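You operate a simulated robot arm through the tools that you are given. There is no shell and no other tool. Be economical: measure what you need, move in short steps, check, and stop when the job is done.

Carry out the task below with a simulated robot arm. There is one attempt and no reset: what you move stays moved.

JOB
Put the red tape spool in the yellow drip tray. Then put the black threaded pipe on the top of the steel bench away on the top of the trolley. Then take the grey short pipe and put it on the yellow alarm cover. Then put one of the white tubs from the top of the steel bench on the yellow card. Then take the grey pipe fitting and leave it on top of the black pipe coupling on the top of the steel bench. Then put the black tape roll on the top of the steel bench away on the top of the blue tank. Then put the sensor pocket from the top of the steel bench on top of the yellow digital gauge there. Do these in the order given. Set down upright: black threaded pipe.

It is judged by the outcome, as a careful person would: the job done as asked, and still so three seconds after it is handed in. It fails if anything else is knocked over, pushed out of place, dropped, spilled or broken. A push-on lid holds only when it is set on centred and level and pressed home; a screw cap is set on level and turned clockwise until tight.

ROBOT AND FRAMES
A 7-joint arm with a two-finger parallel gripper on a trunk, on a base that drives. Base frame: it is fixed to the floor where the robot stands at the start and does not move with it; the origin is under the middle of the robot, x ahead of it, y to its left, z up. Lengths are in mm, angles in degrees, forces in N, time in s.
Its first joint turns from -166.0 to 166.0 degrees. Places, roughly: black pipe coupling (6x6x7 cm) [700, -1000, 900]; black tape roll (6x6x2 cm) [1000, -700, 900]; black threaded pipe (5x4x6 cm) [500, 100, 900]; digital gauge [1000, -750, 1000]; grey pipe fitting (3x3x4 cm) [500, -1000, 900]; grey short pipe (11x4x4 cm) [500, -200, 900]; red tape spool (6x6x2 cm) [600, 0, 900]; sensor pocket (3x3x8 cm) [1100, -1000, 900]; top of the blue tank [2700, -3900, 1200]; top of the trolley (76x22 cm) [-1180, -600, 840]; white tub [500, -750, 1000]; yellow alarm cover [1000, 0, 750]; yellow card [750, -2500, 500]; yellow drip tray (31x20x13 cm) [1000, 300, 900]. Payload 4.4 kg.
Tool frame: the origin (TCP) lies between the finger pads and is the grasp point; the fingertips stand 23 mm ahead of it; z points along the fingers, y is the line along which they close. The gripper opens to 94 mm. The fingers are 38 mm wide and 10 mm thick; the gripper's body (54 by 96 mm) begins 39 mm behind the TCP.
Orientation is told as [roll, pitch, yaw] about the base's x, y, z axes, in that order, counted from this pose: with the fingers straight down and closing along the base's y, the tool's x points along the base's -x, its y along +y and its z along -z.

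CONTROLS
- The arm moves only by the tool send_rows. Its argument "deltas" is one flat list of numbers, 7 for each row, row after row: the shift along the tool's x, y, z in mm, then the turn, a rotation vector about the tool's x, y, z in degrees, then the gripper command, from -1 (shut) to 1 (fully open), values between in proportion. In form: [x, y, z, wx, wy, wz, jaw, x, y, z, wx, wy, wz, jaw, ...]. A call has 1 to 12 rows; each row shifts and turns the commanded pose from where the row before left it, along the tool's axes as they then stand. Rows are played at 5 a second. More than 50 mm and 8.6 degrees between two rows, or a gripper value outside its range, and nothing of the call is played. A pose out of reach is approached as far as the arm can. The call stops where the force on the tool passes 40 N (or 10 N more than at its start, if that is more) or the arm is blocked; 0.2 s more then pass. The fingers move at their own pace (about 108 mm/s each) and stop on an object; they squeeze with about 39 N. The grip force told is the motor's: it shows also when the fingers shut on nothing. Time passes only in rows, and 0.2 s behind the last, so rows that do not move let the fingers close. It gives the time, the measured TCP pose, the force on the tool (base axes), the opening and the grip force at its end, in the units of the frame above (readings bear some noise), with the torque about the TCP (base axes, N m) and any sound that the robot's microphone picked up.
- Cameras (640 x 400 px; columns grow to the right, rows downward): "scene" is now at [142.6, 159.8, 1461.6]; the picture's right is [-0.86, -0.50, 0.00], its down [-0.33, 0.56, -0.76] and it looks along [0.38, -0.66, -0.65] (base axes); focal length 214 px, centre (320, 200). "wrist" rides on the gripper at [86, 16, -74] in the tool frame; the picture's right is [-0.18, 0.98, 0.00], its down [-0.58, -0.11, -0.81] and it looks along [-0.79, -0.15, 0.59] (tool axes); focal length 243 px, centre (320, 200). There is no depth. A picture from a camera that has moved, and an enlarged one, comes with that camera's place and axes in the base frame and with its lens.
- get_image(camera): a new picture of that camera. The clock stands still meanwhile.
- roll_base(legs): drives the robot by 1 to 6 legs, each [ahead, left, turn to the left] in mm, mm and degrees, along the robot's own axes; the way and the turn of a leg run together, so that a leg with both is an arc; at most 1500 mm and 180 degrees a leg. The arm and the cameras ride along, it lands a little off, and it stops where it bumps. It gives what a move gives.
- pan_tilt(pan, tilt): turns the head with the scene camera to pan (to the left, within 120 degrees either way) and tilt (down, from -29 to 69), counted from straight ahead of the robot. It gives what a move gives.
- enlarge(camera, box): a new picture of the part [left, top, right, bottom] of that camera's present view, enlarged. The clock stands still meanwhile.
- job_done(): hands the job in; it is judged then, once.

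Work in short steps. Places have to be worked out from the pictures, the camera data and where the tool is seen: move nearer, look again, correct. Check each grasp and each placing, and mend what went wrong. You have 207 turns and 180 pictures in all, those below and enlarged ones among them. Open the gripper and draw the arm clear of the work before you hand the job in, unless the task says otherwise; then end with one line.

The tools are called after "Call:" as a command line: name --argument value ..., lists and objects as JSON in quotes. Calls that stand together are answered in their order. send_rows: Moves the arm, as the interface text tells. Its arguments: {"type":"object","properties":{"deltas":{"type":"array","items":{"type":"number"}}},"required":["deltas"]} The other tools are called the same way: roll_base (legs) drives the base; pan_tilt (pan, tilt) turns the head that bears the scene camera; get_image (camera) takes a picture; enlarge (camera, box) takes an enlarged picture of a part of a camera's view; job_done () hands the job in.

At the start:

```text
clock: 0.0
position: [304.7, -458.6, 1174.6]
ee_rot: [0.0, 0.1, 0.1]
wrist_force: [0.1, 0.5, 0.2]
moment: [0.0, -0.01, -0.02]
width: 93.9
grip_force: 0.1
robot x, y, heading: [4.4, 4.6, -0.0]
head pan, tilt: [-59.7, 40.3]
```

scene: 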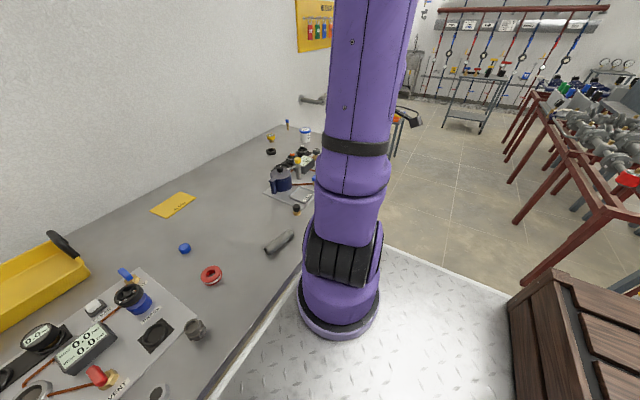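
wrist: 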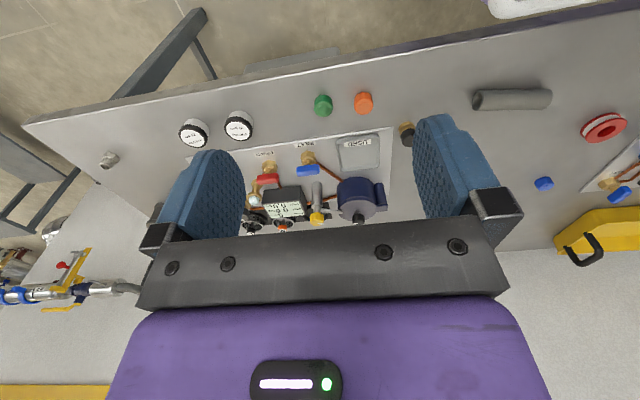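

I'll survey the bench first with the head turned ahead.

Call:
pan_tilt --pan 0 --tilt 40

Call:
get_image --camera "scene"

Call:
pan_tilt --pan -110 --tilt 25

Call:
get_image --camera "scene"

Call:
pan_tilt --pan 110 --tilt 25

Call:
get_image --camera "scene"

```text
clock: 1.3
position: [304.0, -458.1, 1172.6]
ee_rot: [0.0, 0.0, -0.1]
wrist_force: [-0.6, -0.6, -0.2]
moment: [-0.04, -0.03, 0.0]
width: 94.1
grip_force: 0.1
robot x, y, heading: [-0.9, -0.9, -0.0]
head pan, tilt: [0.0, 40.0]
```

```text
177 pictures are left
camera scene: at [184.8, 233.0, 1462.0], right [0.0, -1.0, 0.0], down [-0.64, 0.0, -0.77], along [0.77, 0.0, -0.64], focal length 214 px, centre (320, 200)
```

scene: 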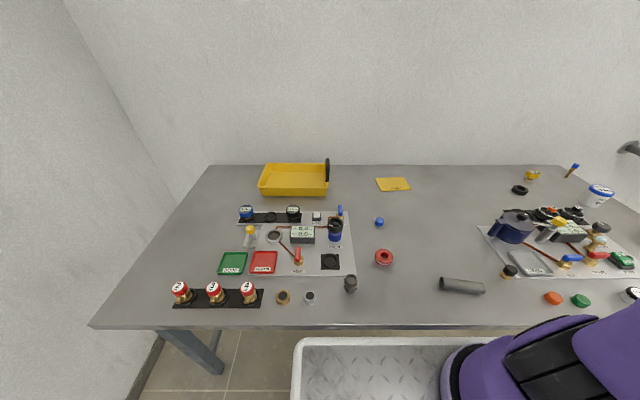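

```text
clock: 3.2
position: [304.1, -457.8, 1173.7]
ee_rot: [0.0, 0.1, 0.0]
wrist_force: [0.3, 0.2, -0.5]
moment: [-0.02, -0.01, 0.01]
width: 93.8
grip_force: 0.0
robot x, y, heading: [2.0, 0.8, 0.2]
head pan, tilt: [-110.0, 25.0]
```

```text
176 pictures are left
camera scene: at [68.3, 146.4, 1485.4], right [-0.94, 0.34, 0.0], down [0.14, 0.4, -0.91], along [-0.31, -0.85, -0.42], focal length 214 px, centre (320, 200)
```

scene: 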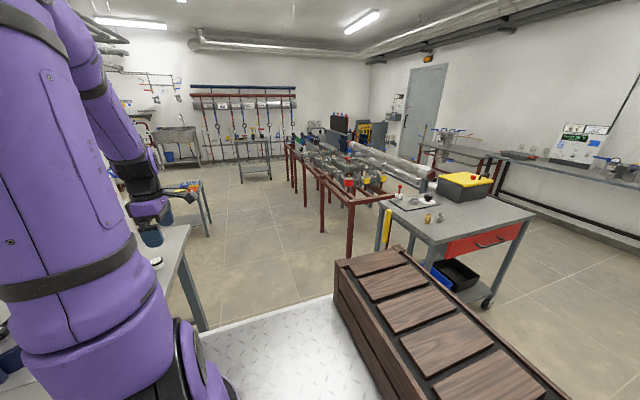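

```text
clock: 6.3
position: [304.4, -458.6, 1173.7]
ee_rot: [0.0, 0.0, 0.0]
wrist_force: [0.2, -0.4, 0.2]
moment: [0.02, 0.01, -0.01]
width: 93.7
grip_force: 0.0
robot x, y, heading: [-0.1, 0.3, -0.2]
head pan, tilt: [110.0, 25.0]
```

```text
175 pictures are left
camera scene: at [68.3, 319.6, 1485.4], right [0.94, 0.34, 0.0], down [0.14, -0.4, -0.91], along [-0.31, 0.85, -0.42], focal length 214 px, centre (320, 200)
```

scene: 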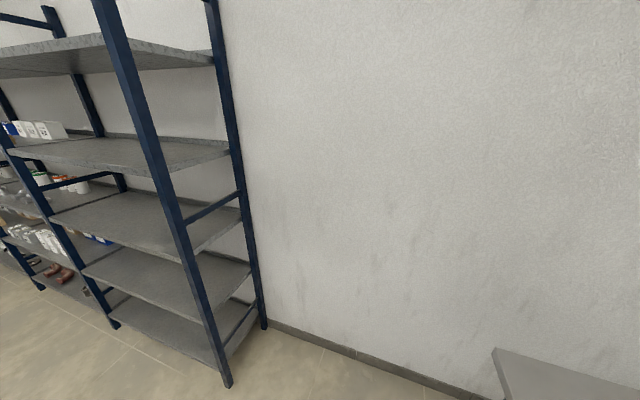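

The trolley is behind-right with a yellow-lidded box. I check what surrounds the base (plate, wooden crate).

Call:
pan_tilt --pan -120 --tilt 65

Call:
get_image --camera "scene"

Call:
pan_tilt --pan -60 --tilt 15

Call:
get_image --camera "scene"

```text
clock: 9.6
position: [304.6, -457.5, 1174.2]
ee_rot: [0.1, 0.0, 0.0]
wrist_force: [0.3, 0.1, 0.2]
moment: [0.02, 0.02, -0.03]
width: 93.5
grip_force: 0.0
robot x, y, heading: [-0.7, -1.6, 0.0]
head pan, tilt: [-120.0, 65.0]
```

```text
174 pictures are left
camera scene: at [69.4, 180.5, 1429.7], right [-0.87, 0.5, 0.0], down [0.45, 0.79, -0.42], along [-0.21, -0.37, -0.91], focal length 214 px, centre (320, 200)
```

scene: 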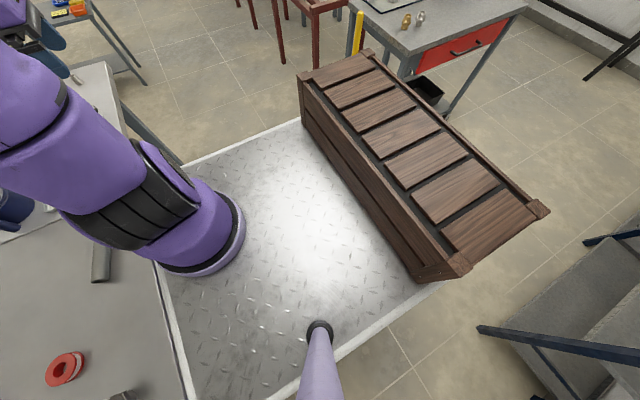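

```text
clock: 10.9
position: [305.8, -457.9, 1174.6]
ee_rot: [0.1, 0.0, 0.0]
wrist_force: [-0.2, 0.0, -0.8]
moment: [-0.01, -0.02, 0.02]
width: 94.1
grip_force: 0.0
robot x, y, heading: [1.7, 0.3, 0.3]
head pan, tilt: [-60.0, 15.0]
```

```text
173 pictures are left
camera scene: at [146.4, 152.1, 1501.5], right [-0.87, -0.5, 0.0], down [-0.13, 0.22, -0.97], along [0.48, -0.84, -0.26], focal length 214 px, centre (320, 200)
```

scene: 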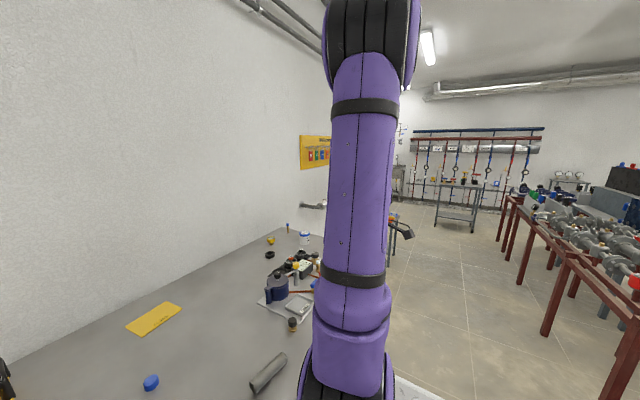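

The robot's flatbed stands at bench height with the arm at about (235,-100). I move the tool high above the red spool for a closer look, at about (590,15).

Call:
send_rows --deltas '[-20, 39.4, 0, 0, 0, 0, 1, -20, 39.4, 0, 0, 0, 0, 1, -20, 39.4, 0, 0, 0, 0, 1, -20, 39.4, 0, 0, 0, 0, 1, -20, 39.4, 0, 0, 0, 0, 1, -20, 39.4, 0, 0, 0, 0, 1, -20, 39.4, 0, 0, 0, 0, 1, -20, 39.4, 0, 0, 0, 0, 1, -20, 39.4, 0, 0, 0, 0, 1, -20, 39.4, 0, 0, 0, 0, 1, -20, 39.4, 0, 0, 0, 0, 1, -20, 39.4, 0, 0, 0, 0, 1]'

Call:
get_image --camera "wrist"

Call:
pan_tilt --pan 0 --tilt 45

Call:
get_image --camera "scene"

```text
clock: 13.5
position: [555.1, 1.8, 1187.1]
ee_rot: [0.0, -0.1, 0.1]
wrist_force: [-1.1, -0.3, 1.6]
moment: [0.02, -0.01, 0.01]
width: 93.9
grip_force: 0.1
out of reach, approached as far as the arm can: row 5, 6, 7
robot x, y, heading: [1.0, -2.1, 0.1]
head pan, tilt: [-60.0, 15.0]
```

```text
172 pictures are left
camera wrist: at [469.2, 17.4, 1261.3], right [0.18, 0.98, 0.0], down [0.58, -0.11, 0.81], along [0.79, -0.15, -0.59], focal length 243 px, centre (320, 200)
```

wrist: 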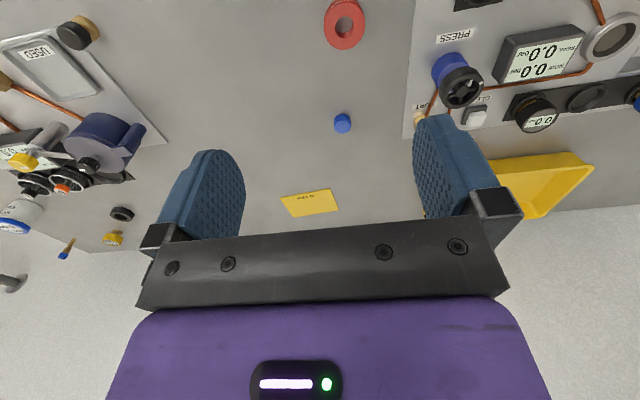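

```text
clock: 14.8
position: [554.5, 1.5, 1187.2]
ee_rot: [-0.1, 0.0, 0.0]
wrist_force: [-0.7, -0.4, 0.5]
moment: [0.0, 0.02, 0.02]
width: 93.9
grip_force: 0.0
robot x, y, heading: [0.2, -1.9, 0.1]
head pan, tilt: [0.0, 45.0]
```

```text
171 pictures are left
camera scene: at [181.1, 233.0, 1454.8], right [0.0, -1.0, 0.0], down [-0.71, 0.0, -0.71], along [0.71, 0.0, -0.71], focal length 214 px, centre (320, 200)
```

scene: 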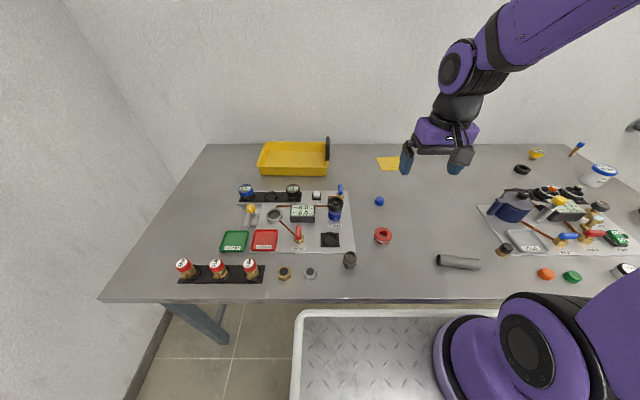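

The two views agree on the spool at about (593,27). I align above it and descend to about 960.

Call:
send_rows --deltas '[-19, 13, 0, 0, 0, 0, 1, -19, 13, 27, 0, 0, 0, 1, 0, 0, 50, 0, 0, 0, 1, 0, 0, 50, 0, 0, 0, 1, 0, 0, 50, 0, 0, 0, 1, 0, 0, 50, 0, 0, 0, 1]'

Call:
get_image --camera "wrist"

```text
clock: 16.2
position: [599.2, 32.1, 958.8]
ee_rot: [0.0, 0.0, 0.0]
wrist_force: [-1.1, -1.2, -0.1]
moment: [-0.02, -0.04, 0.0]
width: 94.0
grip_force: 0.0
robot x, y, heading: [1.4, 2.5, 0.0]
head pan, tilt: [0.0, 45.0]
```

```text
170 pictures are left
camera wrist: at [512.6, 47.6, 1032.0], right [0.18, 0.98, 0.0], down [0.58, -0.11, 0.81], along [0.79, -0.15, -0.59], focal length 243 px, centre (320, 200)
```

wrist: 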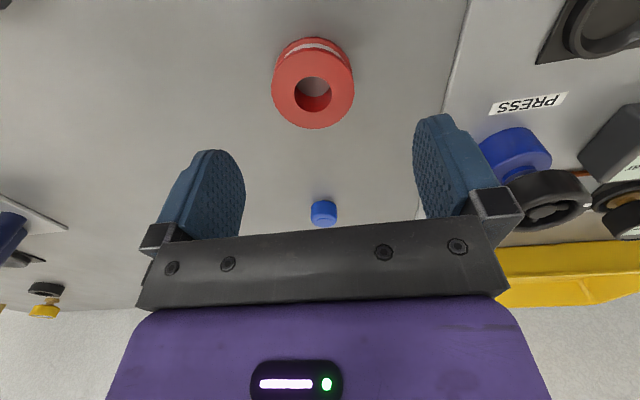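

Spool top reads at about (590,28). I correct and descend around it.

Call:
send_rows --deltas '[9, -4, 20, 0, 0, 0, 1, 0, 0, 20, 0, 0, 0, 1, 0, 0, 12, 0, 0, 0, 1, 0, 0, 8, 0, 0, 0, 1, 0, 0, 0, 0, 0, 0, 1]'

Call:
get_image --camera "wrist"

```text
clock: 17.4
position: [585.4, 28.8, 899.9]
ee_rot: [0.1, 0.0, 0.0]
wrist_force: [-0.7, 0.0, 0.0]
moment: [0.01, 0.01, 0.0]
width: 93.8
grip_force: 0.0
robot x, y, heading: [0.1, -0.4, 0.1]
head pan, tilt: [0.0, 45.0]
```

```text
169 pictures are left
camera wrist: at [501.0, 43.9, 974.3], right [0.18, 0.98, 0.0], down [0.58, -0.11, 0.81], along [0.79, -0.15, -0.59], focal length 243 px, centre (320, 200)
```

wrist: 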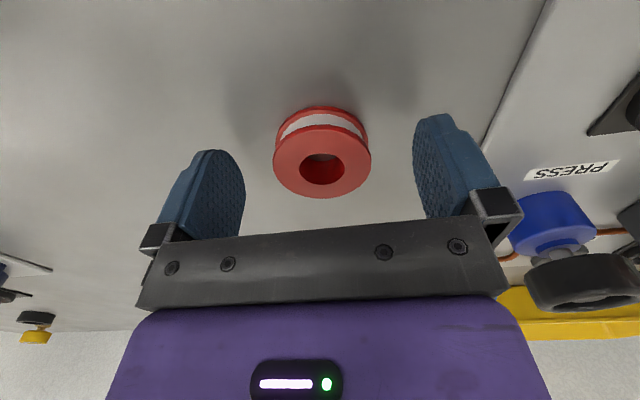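

Spool is centred between the fingers, with its top at about 885, so the bench is near 865. I go down 9 mm more and close.

Call:
send_rows --deltas '[-3, 0, 5, 0, 0, 0, 1, 0, 0, 4, 0, 0, 0, 1, 0, 0, 0, 0, 0, 0, -1, 0, 0, 0, 0, 0, 0, -1, 0, 0, 0, 0, 0, 0, -1]'

Call:
get_image --camera "wrist"

```text
clock: 18.6
position: [588.7, 26.7, 890.1]
ee_rot: [0.0, 0.0, -0.1]
wrist_force: [0.6, -0.5, -0.7]
moment: [0.03, -0.02, 0.01]
width: 52.6
grip_force: 39.0
robot x, y, heading: [-2.2, -1.6, 0.1]
head pan, tilt: [0.0, 45.0]
```

```text
168 pictures are left
camera wrist: at [503.3, 42.2, 964.9], right [0.18, 0.98, 0.0], down [0.58, -0.11, 0.81], along [0.79, -0.15, -0.59], focal length 243 px, centre (320, 200)
```

wrist: 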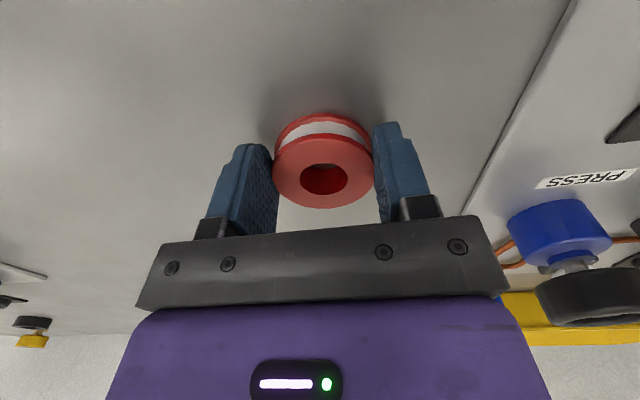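

Gripped at 52.6 mm. I lift by 200 mm and check, then carry toward the tray, which I place at about (1015,350).

Call:
send_rows --deltas '[0, 0, -50, 0, 0, 0, -1, 0, 0, -50, 0, 0, 0, -1, 0, 0, -50, 0, 0, 0, -1, 0, 0, -50, 0, 0, 0, -1, -35, 28, 0, 0, 0, 0, -1, -35, 28, 0, 0, 0, 0, -1, -35, 28, 0, 0, 0, 0, -1, -35, 28, 0, 0, 0, 0, -1, -35, 28, 0, 0, 0, 0, -1, -35, 28, 0, 0, 0, 0, -1, -35, 28, 0, 0, 0, 0, -1, -35, 28, 0, 0, 0, 0, -1]'

Call:
get_image --camera "wrist"

Call:
get_image --camera "scene"

```text
clock: 21.2
position: [866.8, 251.4, 1091.2]
ee_rot: [0.0, -0.1, 0.0]
wrist_force: [-0.3, 0.1, 1.2]
moment: [0.01, 0.04, 0.02]
width: 52.2
grip_force: 39.3
robot x, y, heading: [-1.3, -1.6, 0.2]
head pan, tilt: [0.0, 45.0]
```

```text
167 pictures are left
camera wrist: at [781.1, 266.7, 1165.2], right [0.18, 0.98, 0.0], down [0.58, -0.11, 0.81], along [0.79, -0.15, -0.59], focal length 243 px, centre (320, 200)
```

wrist: 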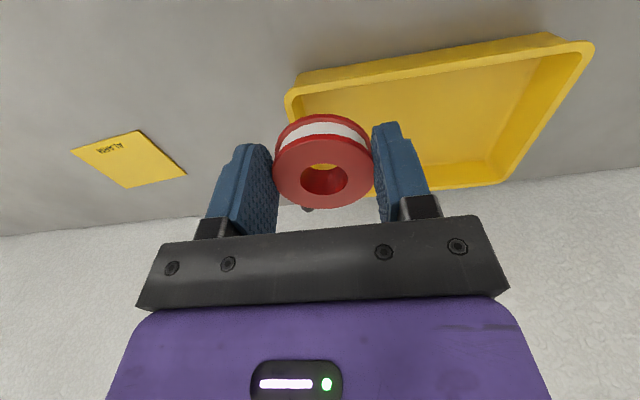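

```text
166 pictures are left
camera scene: at [180.8, 232.7, 1454.9], right [0.0, -1.0, 0.0], down [-0.71, 0.0, -0.71], along [0.71, 0.0, -0.71], focal length 214 px, centre (320, 200)
```

scene: 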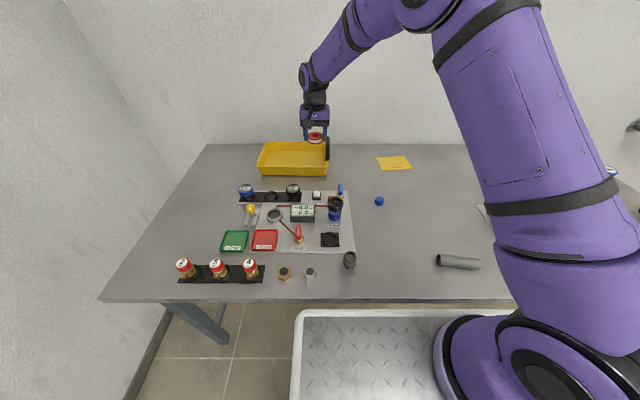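

Spool held; the tray's interior centre is near (1010,355). I move above it.

Call:
send_rows --deltas '[-35, 25, 0, 0, 0, 0, -1, -35, 25, 0, 0, 0, 0, -1, -34, 25, 0, 0, 0, 0, -1, -34, 25, 0, 0, 0, 0, -1, 0, 0, 40, 0, 0, 0, -1, 0, 0, 40, 0, 0, 0, -1]'

Call:
get_image --camera "wrist"

Call:
enlarge --camera "scene" --box '[200, 60, 440, 210]'

```text
clock: 22.6
position: [997.6, 345.3, 1009.0]
ee_rot: [0.1, -0.1, 0.0]
wrist_force: [-0.4, -0.2, 0.8]
moment: [-0.03, 0.0, -0.02]
width: 52.4
grip_force: 38.9
out of reach, approached as far as the arm can: row 4
robot x, y, heading: [3.3, 2.1, 0.1]
head pan, tilt: [0.0, 45.0]
```

```text
165 pictures are left
camera wrist: at [912.5, 359.7, 1083.8], right [0.18, 0.98, 0.0], down [0.58, -0.11, 0.81], along [0.79, -0.15, -0.59], focal length 243 px, centre (320, 200)
```

wrist: 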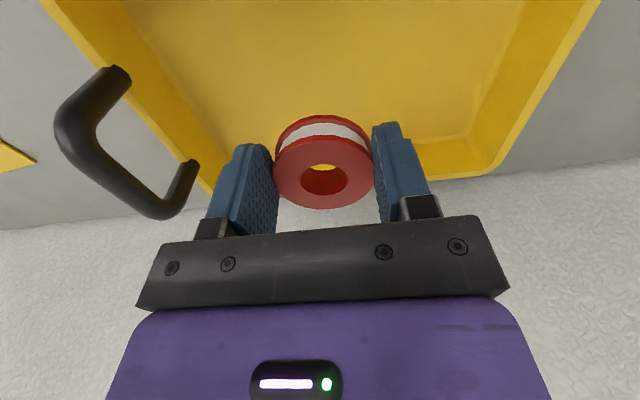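

```text
2.67 times, centred on (320, 135) of scene
camera zoom: at [180.7, 233.0, 1454.8], right [0.0, -1.0, 0.0], down [-0.71, 0.0, -0.71], along [0.71, 0.0, -0.71], focal length 572 px, centre (320, 373)
```

zoom: 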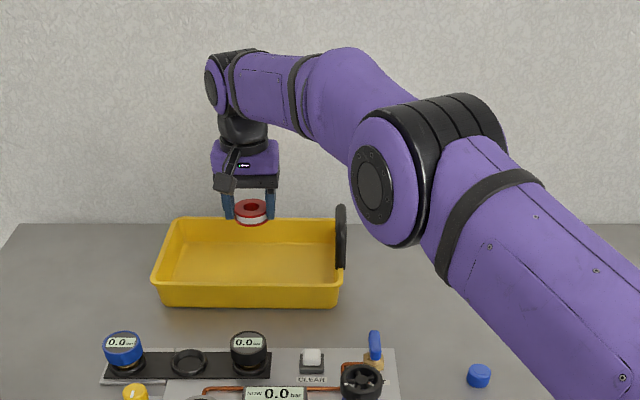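

Well over the tray floor. I descend slowly until near the floor (TCP about 897), then release.

Call:
send_rows --deltas '[0, 0, 40, 0, 0, 0, -1, 0, 0, 40, 0, 0, 0, -1, 0, 0, 20, 0, 0, 0, -1, 0, 0, 5, 0, 0, 0, -1, 0, 0, 4, 0, 0, 0, -1, 0, 0, 0, 0, 0, 0, -1]'

Call:
get_image --camera "wrist"

```text
clock: 24.0
position: [998.9, 345.0, 901.3]
ee_rot: [-0.1, 0.1, 0.1]
wrist_force: [0.3, 0.1, -1.3]
moment: [0.01, 0.01, -0.01]
width: 52.3
grip_force: 39.1
robot x, y, heading: [1.3, 1.5, 0.0]
head pan, tilt: [0.0, 45.0]
```

```text
163 pictures are left
camera wrist: at [913.9, 360.5, 975.4], right [0.18, 0.98, 0.0], down [0.58, -0.11, 0.81], along [0.79, -0.15, -0.59], focal length 243 px, centre (320, 200)
```

wrist: 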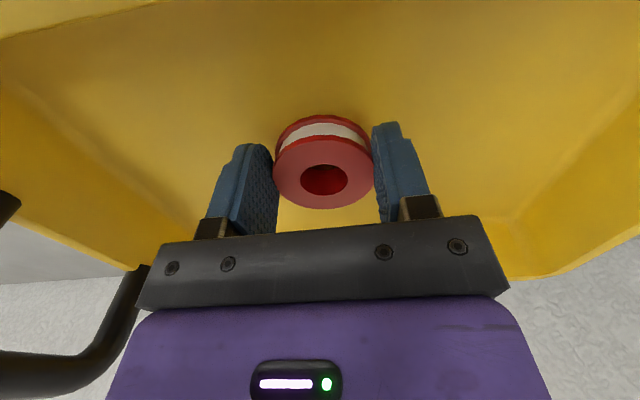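

A few mm above the floor; I lower in small steps to touch, release, and rise.

Call:
send_rows --deltas '[0, 0, 3, 0, 0, 0, -1, 0, 0, 3, 0, 0, 0, -1, 0, 0, 0, 0, 0, 0, 0.3, 0, 0, 0, 0, 0, 0, 0.7, 0, 0, 0, 0, 0, 0, 0.7, 0, 0, -40, 0, 0, 0, 0.7, 0, 0, -50, 0, 0, 0, 0.7, 0, 0, -50, 0, 0, 0, 0.7]'

Call:
get_image --camera "wrist"

```text
clock: 25.8
position: [996.3, 341.1, 1035.1]
ee_rot: [-0.2, 0.1, 0.0]
wrist_force: [0.2, 0.4, -0.6]
moment: [0.01, 0.01, 0.0]
width: 79.6
grip_force: 0.0
robot x, y, heading: [2.8, 0.8, 0.0]
head pan, tilt: [0.0, 45.0]
```

```text
162 pictures are left
camera wrist: at [911.6, 356.4, 1109.3], right [0.18, 0.98, 0.0], down [0.58, -0.11, 0.81], along [0.79, -0.15, -0.59], focal length 243 px, centre (320, 200)
```

wrist: 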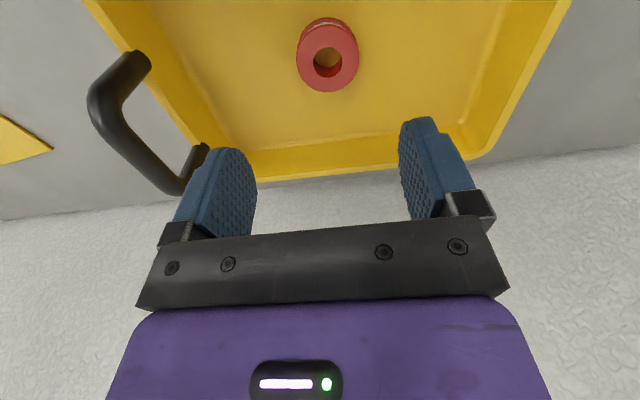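

Spool is in the tray. Next I go toward the black threaded pipe (about (493,150)) and look from above.

Call:
send_rows --deltas '[0, 0, -50, 0, 0, 0, 1, 45, -17, 0, 0, 0, 0, 1, 45, -17, 0, 0, 0, 0, 1, 45, -17, 0, 0, 0, 0, 1, 45, -17, 0, 0, 0, 0, 1, 45, -17, 0, 0, 0, 0, 1, 45, -17, 0, 0, 0, 0, 1, 45, -17, 0, 0, 0, 0, 1, 45, -17, 0, 0, 0, 0, 1, 45, -17, 0, 0, 0, 0, 1, 45, -17, 0, 0, 0, 0, 1, 45, -17, 0, 0, 0, 0, 1]'

Call:
get_image --camera "wrist"

Call:
enlarge --camera "scene" --box '[220, 180, 500, 355]'

```text
clock: 28.4
position: [501.2, 155.3, 1085.3]
ee_rot: [0.1, 0.0, 0.0]
wrist_force: [0.1, 0.8, 0.4]
moment: [-0.03, 0.01, -0.03]
width: 94.0
grip_force: 0.0
robot x, y, heading: [-2.8, 1.8, 0.2]
head pan, tilt: [0.0, 45.0]
```

```text
161 pictures are left
camera wrist: at [415.4, 170.3, 1159.4], right [0.18, 0.98, 0.0], down [0.58, -0.11, 0.81], along [0.79, -0.15, -0.59], focal length 243 px, centre (320, 200)
```

wrist: 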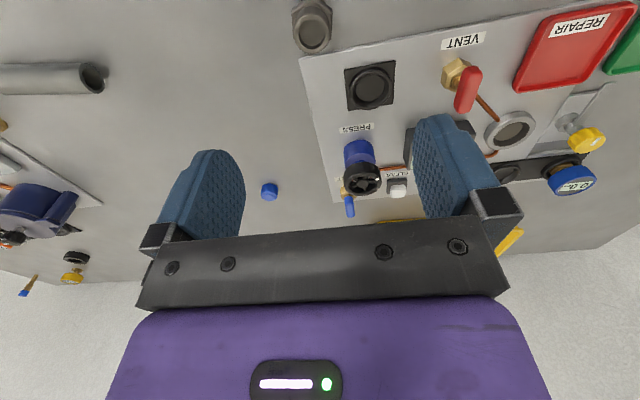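

```text
2.29 times, centred on (360, 268) of scene
camera zoom: at [181.8, 233.5, 1454.6], right [0.0, -1.0, 0.0], down [-0.71, 0.0, -0.71], along [0.71, 0.0, -0.71], focal length 490 px, centre (229, 46)
```

zoom: 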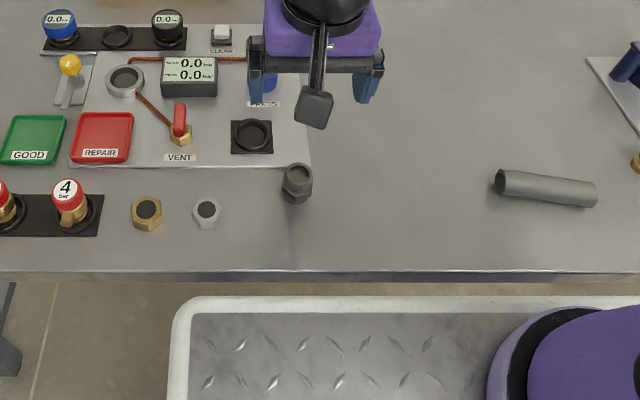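

The pipe stands at about (495,149), top about 925. I descend over it in two stages.

Call:
send_rows --deltas '[6, -6, 40, 0, 0, 0, 1, 0, 0, 40, 0, 0, 0, 1, 0, 0, 30, 0, 0, 0, 1, 0, 0, 0, 0, 0, 0, 1]'

Call:
get_image --camera "wrist"

```text
clock: 29.4
position: [496.9, 151.6, 974.0]
ee_rot: [0.0, 0.0, 0.0]
wrist_force: [0.0, 0.5, 1.0]
moment: [-0.03, 0.01, -0.01]
width: 94.1
grip_force: 0.0
robot x, y, heading: [-2.6, 3.5, 0.0]
head pan, tilt: [0.0, 45.0]
```

```text
159 pictures are left
camera wrist: at [411.1, 166.5, 1048.3], right [0.18, 0.98, 0.0], down [0.58, -0.11, 0.81], along [0.79, -0.15, -0.59], focal length 243 px, centre (320, 200)
```

wrist: 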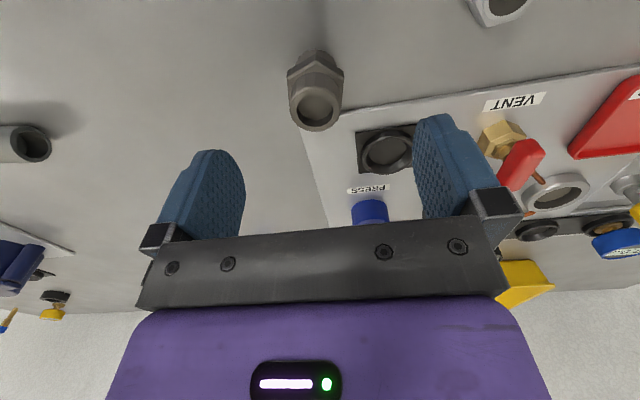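

Pipe at about (491,149). Descend the rest and close.

Call:
send_rows --deltas '[5, -2, 35, 0, 0, 0, 1, 0, 0, 25, 0, 0, 0, 1, 0, 0, 17, 0, 0, 0, 1, 0, 0, 0, 0, 0, 0, 1]'

Call:
get_image --camera "wrist"

```text
clock: 30.4
position: [493.0, 148.8, 897.2]
ee_rot: [0.0, 0.1, 0.0]
wrist_force: [-1.1, -0.4, 0.1]
moment: [-0.03, -0.01, -0.01]
width: 93.7
grip_force: 0.1
robot x, y, heading: [1.0, -1.0, 0.2]
head pan, tilt: [0.0, 45.0]
```

```text
158 pictures are left
camera wrist: at [407.2, 164.0, 971.5], right [0.18, 0.98, 0.0], down [0.58, -0.11, 0.81], along [0.79, -0.15, -0.59], focal length 243 px, centre (320, 200)
```

wrist: 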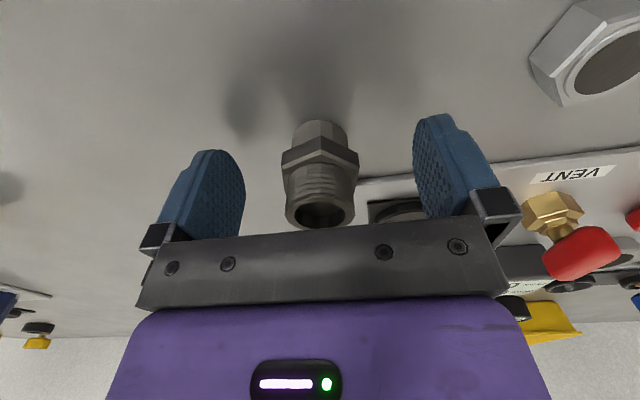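

I zoom to see the hex orientation before closing.

Call:
enlarge --camera "wrist" --box '[240, 100, 400, 240]'

```text
2.86 times, centred on (320, 170) of wrist
camera zoom: at [407.2, 164.0, 971.5], right [0.18, 0.98, 0.0], down [0.58, -0.11, 0.81], along [0.79, -0.15, -0.59], focal length 693 px, centre (320, 286)
```

zoom: 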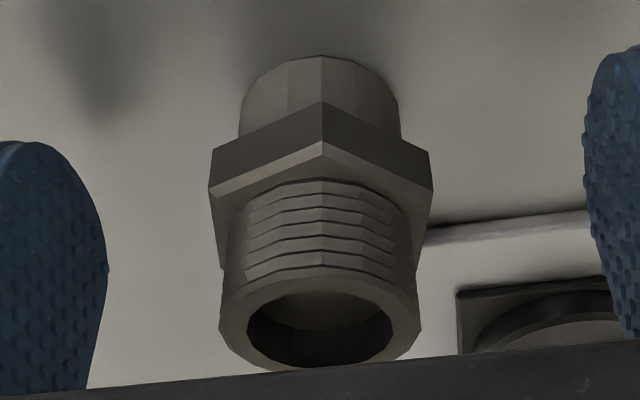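

The hex vertex faces the camera, so flats face the fingers. Close and lift.

Call:
send_rows --deltas '[0, 0, 0, 0, 0, 0, -1, 0, 0, 0, 0, 0, 0, -1, 0, 0, 0, 0, 0, 0, -1, 0, 0, -20, 0, 0, 0, -1, 0, 0, -40, 0, 0, 0, -1]'

Call:
get_image --camera "wrist"

```text
clock: 31.6
position: [494.9, 147.4, 959.8]
ee_rot: [0.0, 0.0, 0.0]
wrist_force: [1.7, -0.2, -1.4]
moment: [0.01, 0.04, -0.01]
width: 41.0
grip_force: 38.7
robot x, y, heading: [-3.1, 0.8, 0.1]
head pan, tilt: [0.0, 45.0]
```

```text
156 pictures are left
camera wrist: at [409.2, 163.2, 1033.4], right [0.18, 0.98, 0.0], down [0.58, -0.11, 0.81], along [0.79, -0.15, -0.59], focal length 243 px, centre (320, 200)
```

wrist: 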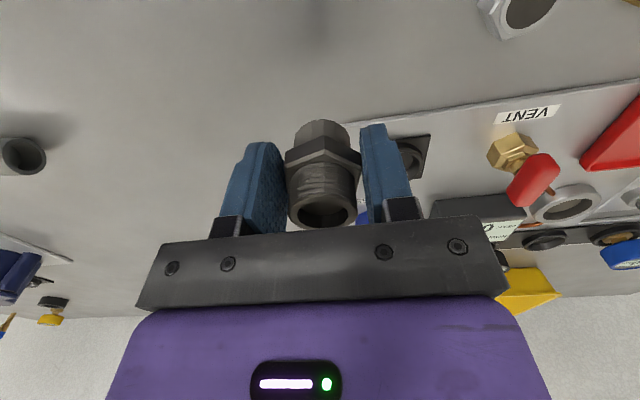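

Pipe held on its flats (41 mm). I raise it, fold the arm in to about (400,-250,1110), and look at the trolley side.

Call:
send_rows --deltas '[0, 0, -50, 0, 0, 0, -1, 0, 0, -50, 0, 0, 0, -1, 0, 0, -50, 0, 0, 0, -1, 10, -44, 0, 0, 0, 0, -1, 10, -44, 0, 0, 0, 0, -1, 10, -44, 0, 0, 0, 0, -1, 10, -44, 0, 0, 0, 0, -1, 10, -44, 0, 0, 0, 0, -1, 10, -44, 0, 0, 0, 0, -1, 10, -44, 0, 0, 0, 0, -1, 10, -44, 0, 0, 0, 0, -1, 10, -44, 0, 0, 0, 0, -1]'

Call:
pan_tilt --pan -120 --tilt 30

Call:
get_image --camera "scene"

```text
clock: 34.2
position: [482.2, -224.0, 1152.6]
ee_rot: [0.0, -0.1, -0.1]
wrist_force: [-0.6, -0.5, -0.5]
moment: [-0.02, -0.01, 0.03]
width: 41.3
grip_force: 39.4
out of reach, approached as far as the arm can: row 5, 6, 7, 8, 9
robot x, y, heading: [2.2, 2.1, 0.0]
head pan, tilt: [0.0, 45.0]
```

```text
clock: 36.2
position: [482.1, -223.4, 1152.3]
ee_rot: [0.0, 0.1, 0.0]
wrist_force: [-0.5, 1.5, -1.5]
moment: [0.02, 0.03, -0.03]
width: 41.1
grip_force: 38.8
robot x, y, heading: [-2.5, -1.0, -0.4]
head pan, tilt: [-120.0, 30.0]
```

```text
155 pictures are left
camera scene: at [54.6, 154.7, 1477.4], right [-0.87, 0.5, 0.0], down [0.25, 0.43, -0.87], along [-0.43, -0.75, -0.5], focal length 214 px, centre (320, 200)
```

scene: 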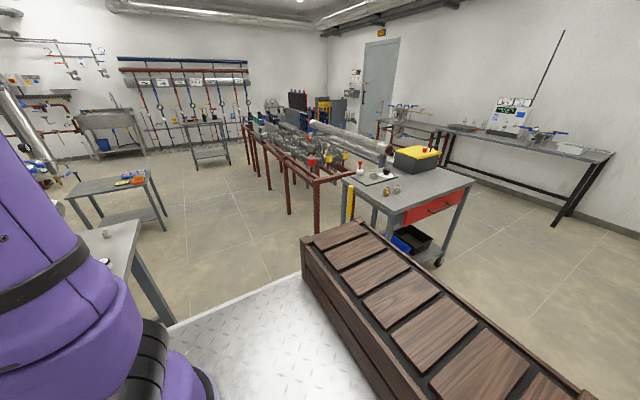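

The way back is clear (trolley edge at y≈-490, robot half-width about 340). I back up 1150 mm alongside the trolley.

Call:
roll_base --legs '[[-1150, 0, 0]]'

Call:
pan_tilt --pan -90 --tilt 45

Call:
get_image --camera "scene"

```text
clock: 42.1
position: [-674.5, -223.1, 1152.2]
ee_rot: [0.0, 0.0, -0.1]
wrist_force: [0.1, -0.1, -1.3]
moment: [0.01, 0.06, 0.02]
width: 40.8
grip_force: 39.0
robot x, y, heading: [-1157.7, 2.3, 0.1]
head pan, tilt: [-120.0, 30.0]
```

```text
clock: 43.0
position: [-674.8, -223.2, 1153.1]
ee_rot: [-0.1, 0.0, -0.2]
wrist_force: [0.7, 0.0, -1.1]
moment: [0.03, -0.02, 0.01]
width: 40.8
grip_force: 38.9
robot x, y, heading: [-1161.0, 0.6, -0.2]
head pan, tilt: [-90.0, 45.0]
```

```text
154 pictures are left
camera scene: at [-1057.2, 152.3, 1454.8], right [-1.0, 0.0, 0.0], down [0.0, 0.71, -0.71], along [0.0, -0.71, -0.71], focal length 214 px, centre (320, 200)
```

scene: 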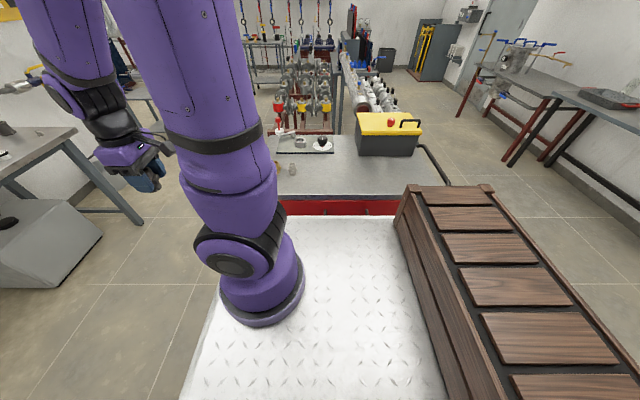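

There is free trolley surface at about (-1150,-590). I swing the tool around, keeping clear of the arm's own axis.

Call:
send_rows --deltas '[14, -43, 0, 0, 0, 0, -1, 14, -43, 0, 0, 0, 0, -1, 14, -43, 0, 0, 0, 0, -1, 14, -43, 0, 0, 0, 0, -1, 14, -43, 0, 0, 0, 0, -1, 14, -43, 0, 0, 0, 0, -1, 0, 0, 0, 0, 0, 0, -1]'

Call:
send_rows --deltas '[40, -12, 0, 0, 0, 0, -1, 40, -12, 0, 0, 0, 0, -1, 40, -12, 0, 0, 0, 0, -1, 40, -12, 0, 0, 0, 0, -1, 40, -12, 0, 0, 0, 0, -1, 40, -12, 0, 0, 0, 0, -1, 40, -12, 0, 0, 0, 0, -1, 40, -12, 0, 0, 0, 0, -1]'

Call:
get_image --camera "scene"

Call:
get_image --camera "wrist"

```text
clock: 44.6
position: [-759.7, -483.2, 1155.4]
ee_rot: [0.0, 0.0, -0.1]
wrist_force: [0.1, 0.4, 0.4]
moment: [-0.03, 0.01, 0.03]
width: 40.8
grip_force: 39.4
robot x, y, heading: [-1156.1, 1.7, -0.1]
head pan, tilt: [-90.0, 45.0]
```

```text
clock: 46.5
position: [-1077.2, -578.1, 1152.2]
ee_rot: [0.1, 0.1, 0.0]
wrist_force: [0.6, 0.3, -1.4]
moment: [-0.02, 0.06, 0.0]
width: 40.5
grip_force: 39.2
robot x, y, heading: [-1155.2, 0.1, -0.0]
head pan, tilt: [-90.0, 45.0]
```

```text
153 pictures are left
camera scene: at [-1056.7, 152.5, 1454.7], right [-1.0, 0.0, 0.0], down [0.0, 0.71, -0.71], along [0.0, -0.71, -0.71], focal length 214 px, centre (320, 200)
```

scene: 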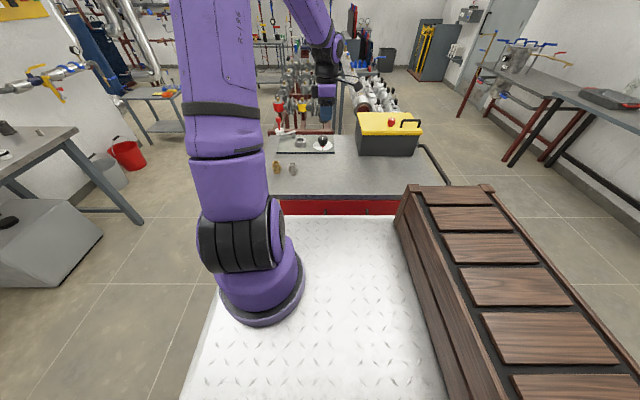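

```text
152 pictures are left
camera wrist: at [-1163.4, -562.2, 1226.5], right [0.18, 0.98, 0.0], down [0.58, -0.11, 0.81], along [0.79, -0.15, -0.59], focal length 243 px, centre (320, 200)
```

wrist: 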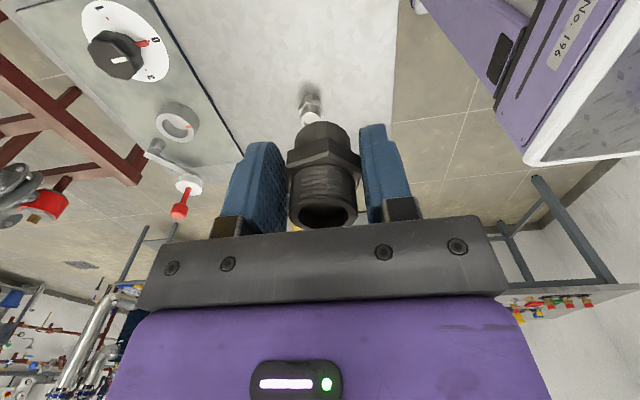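

Spot ahead is free. I move to x≈-1150 and descend to about 40 mm above the surface.

Call:
send_rows --deltas '[37, -6, 0, 0, 0, 0, -1, 37, -6, 0, 0, 0, 0, -1, 0, 0, 50, 0, 0, 0, -1, 0, 0, 50, 0, 0, 0, -1, 0, 0, 50, 0, 0, 0, -1, 0, 0, 50, 0, 0, 0, -1, 0, 0, 40, 0, 0, 0, -1, 0, 0, 0, 0, 0, 0, -1]'

Call:
get_image --camera "scene"

Call:
get_image --camera "wrist"

```text
clock: 48.2
position: [-1151.7, -587.4, 911.0]
ee_rot: [0.0, -0.1, -0.1]
wrist_force: [-0.1, 0.4, -0.3]
moment: [0.0, -0.02, 0.0]
width: 40.6
grip_force: 39.5
robot x, y, heading: [-1153.3, 0.9, -0.3]
head pan, tilt: [-90.0, 45.0]
```

```text
151 pictures are left
camera scene: at [-1057.2, 152.3, 1454.8], right [-1.0, 0.0, 0.0], down [0.0, 0.71, -0.71], along [0.0, -0.71, -0.71], focal length 214 px, centre (320, 200)
```

scene: 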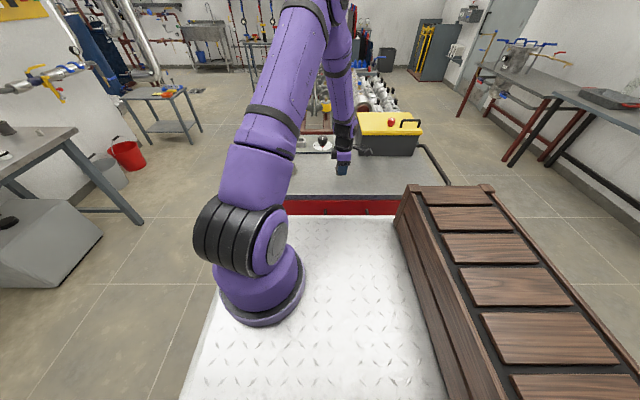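

```text
150 pictures are left
camera wrist: at [-1236.9, -572.8, 984.9], right [0.19, 0.98, 0.0], down [0.58, -0.11, 0.81], along [0.79, -0.15, -0.59], focal length 243 px, centre (320, 200)
```

wrist: 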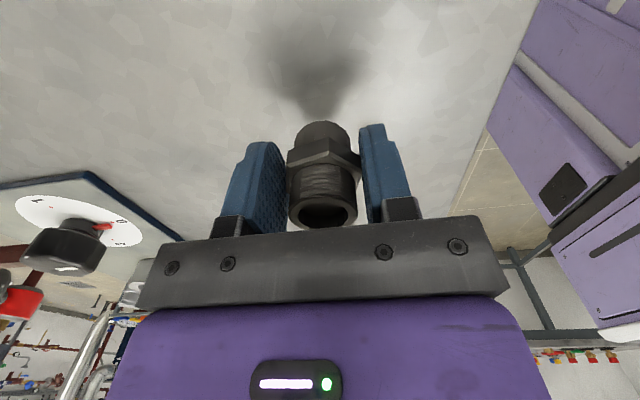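

Now the last 35 mm slowly, watching force.

Call:
send_rows --deltas '[0, 0, 15, 0, 0, 0, -1, 0, 0, 12, 0, 0, 0, -1, 0, 0, 4, 0, 0, 0, -1, 0, 0, 3, 0, 0, 0, -1, 0, 0, 0, 0, 0, 0, -1]'

Call:
get_image --camera "wrist"

```text
clock: 48.9
position: [-1153.0, -590.3, 887.8]
ee_rot: [-0.3, 0.1, -0.1]
wrist_force: [-0.4, 1.0, 13.9]
moment: [0.18, -0.2, 0.0]
width: 40.3
grip_force: 39.0
robot x, y, heading: [-1158.1, 0.8, 0.0]
head pan, tilt: [-90.0, 45.0]
stopped in row 3: the force on the tool passed its limit at 50 N (the readings are from after the stop); the commanded pose is now the measured one
```

```text
149 pictures are left
camera wrist: at [-1239.1, -574.0, 961.8], right [0.18, 0.98, -0.01], down [0.58, -0.11, 0.81], along [0.79, -0.15, -0.59], focal length 243 px, centre (320, 200)
```

wrist: 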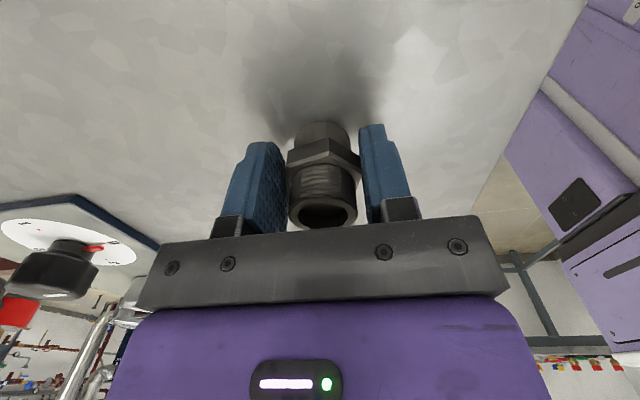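

Contact at TCP 888. I release and rise, then check it stands.

Call:
send_rows --deltas '[0, 0, 0, 0, 0, 0, 0, 0, 0, 0, 0, 0, 0, 0.8, 0, 0, 0, 0, 0, 0, 0.8, 0, 0, -30, 0, 0, 0, 0.8, 0, 0, -40, 0, 0, 0, 0.8, 0, 0, -50, 0, 0, 0, 0.8, 0, 0, -50, 0, 0, 0, 0.8]'

Call:
get_image --camera "wrist"

```text
clock: 50.5
position: [-1153.3, -588.7, 1058.6]
ee_rot: [-0.1, 0.0, -0.1]
wrist_force: [0.2, -0.3, -0.2]
moment: [0.02, -0.03, 0.0]
width: 84.3
grip_force: 0.0
robot x, y, heading: [-1160.2, 0.7, -0.2]
head pan, tilt: [-90.0, 45.0]
```

```text
148 pictures are left
camera wrist: at [-1239.9, -573.4, 1132.7], right [0.18, 0.98, 0.0], down [0.58, -0.11, 0.81], along [0.79, -0.15, -0.59], focal length 243 px, centre (320, 200)
```

wrist: 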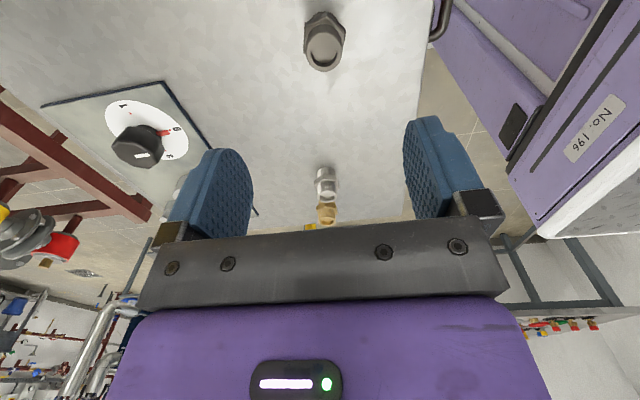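

Pipe stands upright on the trolley. I retract the arm the same way and drive back to the bench.

Call:
send_rows --deltas '[0, 0, -45, 0, 0, 0, 1, 0, 0, -45, 0, 0, 0, 1, -40, 11, 0, 0, 0, 0, 1, -40, 11, 0, 0, 0, 0, 1, -40, 11, 0, 0, 0, 0, 1, -40, 11, 0, 0, 0, 0, 1, -40, 11, 0, 0, 0, 0, 1, -40, 11, 0, 0, 0, 0, 1, -40, 11, 0, 0, 0, 0, 1, -40, 11, 0, 0, 0, 0, 1, -40, 11, 0, 0, 0, 0, 1, -40, 11, 0, 0, 0, 0, 1]'

Call:
send_rows --deltas '[-18, 42, 0, 0, 0, 0, 1, -18, 42, 0, 0, 0, 0, 1, -18, 42, 0, 0, 0, 0, 1, -18, 42, 0, 0, 0, 0, 1, -18, 42, 0, 0, 0, 0, 1, -18, 42, 0, 0, 0, 0, 1]'

Call:
roll_base --legs '[[1150, 0, 0]]'

Call:
pan_tilt --pan -20 --tilt 45

Call:
get_image --camera "scene"

Call:
get_image --camera "wrist"

```text
clock: 53.1
position: [-753.0, -479.6, 1146.1]
ee_rot: [-0.1, 0.0, -0.2]
wrist_force: [-0.6, 0.1, 1.0]
moment: [-0.01, -0.06, -0.03]
width: 93.8
grip_force: 0.1
robot x, y, heading: [-1157.9, -1.0, -0.3]
head pan, tilt: [-90.0, 45.0]
```

```text
clock: 54.5
position: [-645.7, -224.5, 1143.9]
ee_rot: [-0.1, 0.0, -0.2]
wrist_force: [0.1, -0.8, -0.4]
moment: [0.02, -0.01, 0.0]
width: 94.0
grip_force: 0.2
robot x, y, heading: [-1161.1, 2.2, -0.1]
head pan, tilt: [-90.0, 45.0]
```

```text
clock: 60.1
position: [451.8, -209.7, 1144.7]
ee_rot: [-0.3, 0.0, 0.9]
wrist_force: [-0.1, -0.1, -0.8]
moment: [0.01, 0.04, -0.01]
width: 94.0
grip_force: 0.1
robot x, y, heading: [-65.4, 8.3, 0.7]
head pan, tilt: [-90.0, 45.0]
```

```text
clock: 61.5
position: [451.3, -208.9, 1144.1]
ee_rot: [-0.2, 0.1, 0.9]
wrist_force: [-0.2, -0.7, -0.4]
moment: [-0.03, -0.03, 0.0]
width: 93.9
grip_force: 0.0
robot x, y, heading: [-66.2, 7.3, 0.7]
head pan, tilt: [-20.0, 45.0]
```

```text
147 pictures are left
camera scene: at [108.7, 215.6, 1454.8], right [-0.33, -0.94, 0.0], down [-0.67, 0.23, -0.71], along [0.67, -0.23, -0.71], focal length 214 px, centre (320, 200)
```

scene: 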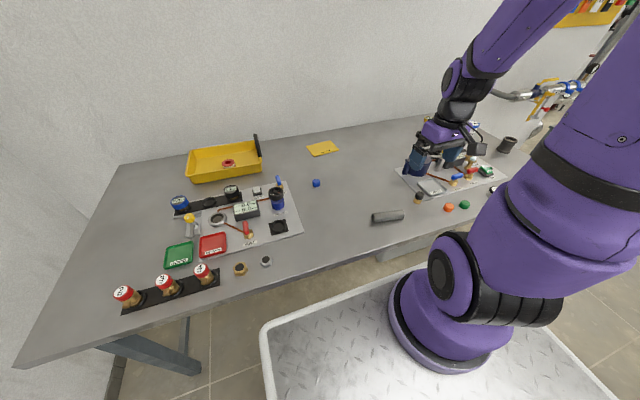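

```text
146 pictures are left
camera wrist: at [364.8, -194.9, 1219.0], right [0.17, 0.99, 0.0], down [0.58, -0.1, 0.81], along [0.79, -0.14, -0.59], focal length 243 px, centre (320, 200)
```

wrist: 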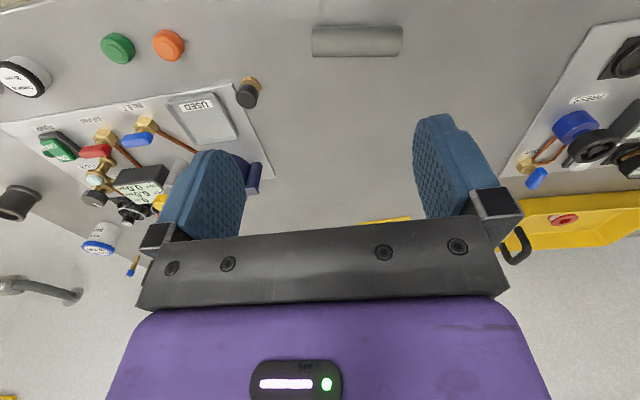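

Base stands at x≈-65 now. The grey pipe lies at about (496,-172), axis about 8° off the y axis. I move above it and turn the gripper by +81°.

Call:
send_rows --deltas '[-43, 37, 0, 0, 0, 0, 1, 0, 0, 20, 0, 0, -8.1, 1, 0, 0, 20, 0, 0, -8.1, 1, 0, 0, 20, 0, 0, -8.1, 1, 0, 0, 10, 0, 0, -8.1, 1, 0, 0, 10, 0, 0, -8.1, 1, 0, 0, 0, 0, 0, -8.1, 1, 0, 0, 0, 0, 0, -8.1, 1, 0, 0, 0, 0, 0, -8.1, 1, 0, 0, 0, 0, 0, -8.1, 1, 0, 0, 0, 0, 0, -8.1, 1]'

Call:
get_image --camera "wrist"

```text
refused: row 1 steps farther than a row can; nothing moved
```

```text
145 pictures are left
camera wrist: at [364.8, -194.9, 1219.0], right [0.17, 0.99, 0.0], down [0.58, -0.1, 0.81], along [0.79, -0.14, -0.59], focal length 243 px, centre (320, 200)
```

wrist: 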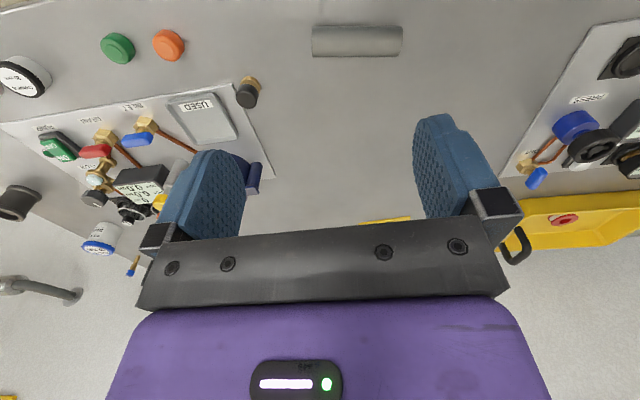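

Step was over 50 mm; split it.

Call:
send_rows --deltas '[-22, 18, 0, 0, 0, 0, 1, -22, 18, 0, 0, 0, 0, 1, 0, 0, 20, 0, 0, -8.1, 1, 0, 0, 20, 0, 0, -8.1, 1, 0, 0, 20, 0, 0, -8.1, 1, 0, 0, 10, 0, 0, -8.1, 1, 0, 0, 10, 0, 0, -8.1, 1, 0, 0, 0, 0, 0, -8.1, 1, 0, 0, 0, 0, 0, -8.1, 1, 0, 0, 0, 0, 0, -8.1, 1, 0, 0, 0, 0, 0, -8.1, 1, 0, 0, 0, 0, 0, -8.1, 1]'

Call:
get_image --camera "wrist"

```text
clock: 64.1
position: [494.5, -174.0, 1064.7]
ee_rot: [0.0, 0.1, 81.9]
wrist_force: [-0.4, 0.7, -0.4]
moment: [-0.02, 0.01, 0.01]
width: 93.9
grip_force: 0.1
robot x, y, heading: [-65.1, 9.4, 0.6]
head pan, tilt: [-20.0, 45.0]
```

```text
144 pictures are left
camera wrist: at [467.1, -256.6, 1138.9], right [-0.95, 0.32, 0.0], down [0.19, 0.56, 0.8], along [0.26, 0.76, -0.59], focal length 243 px, centre (320, 200)
```

wrist: 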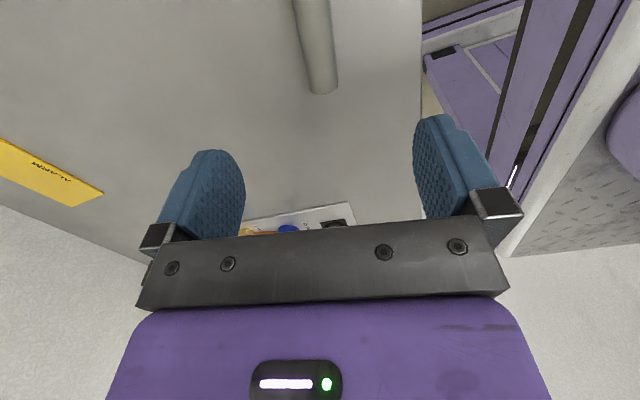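

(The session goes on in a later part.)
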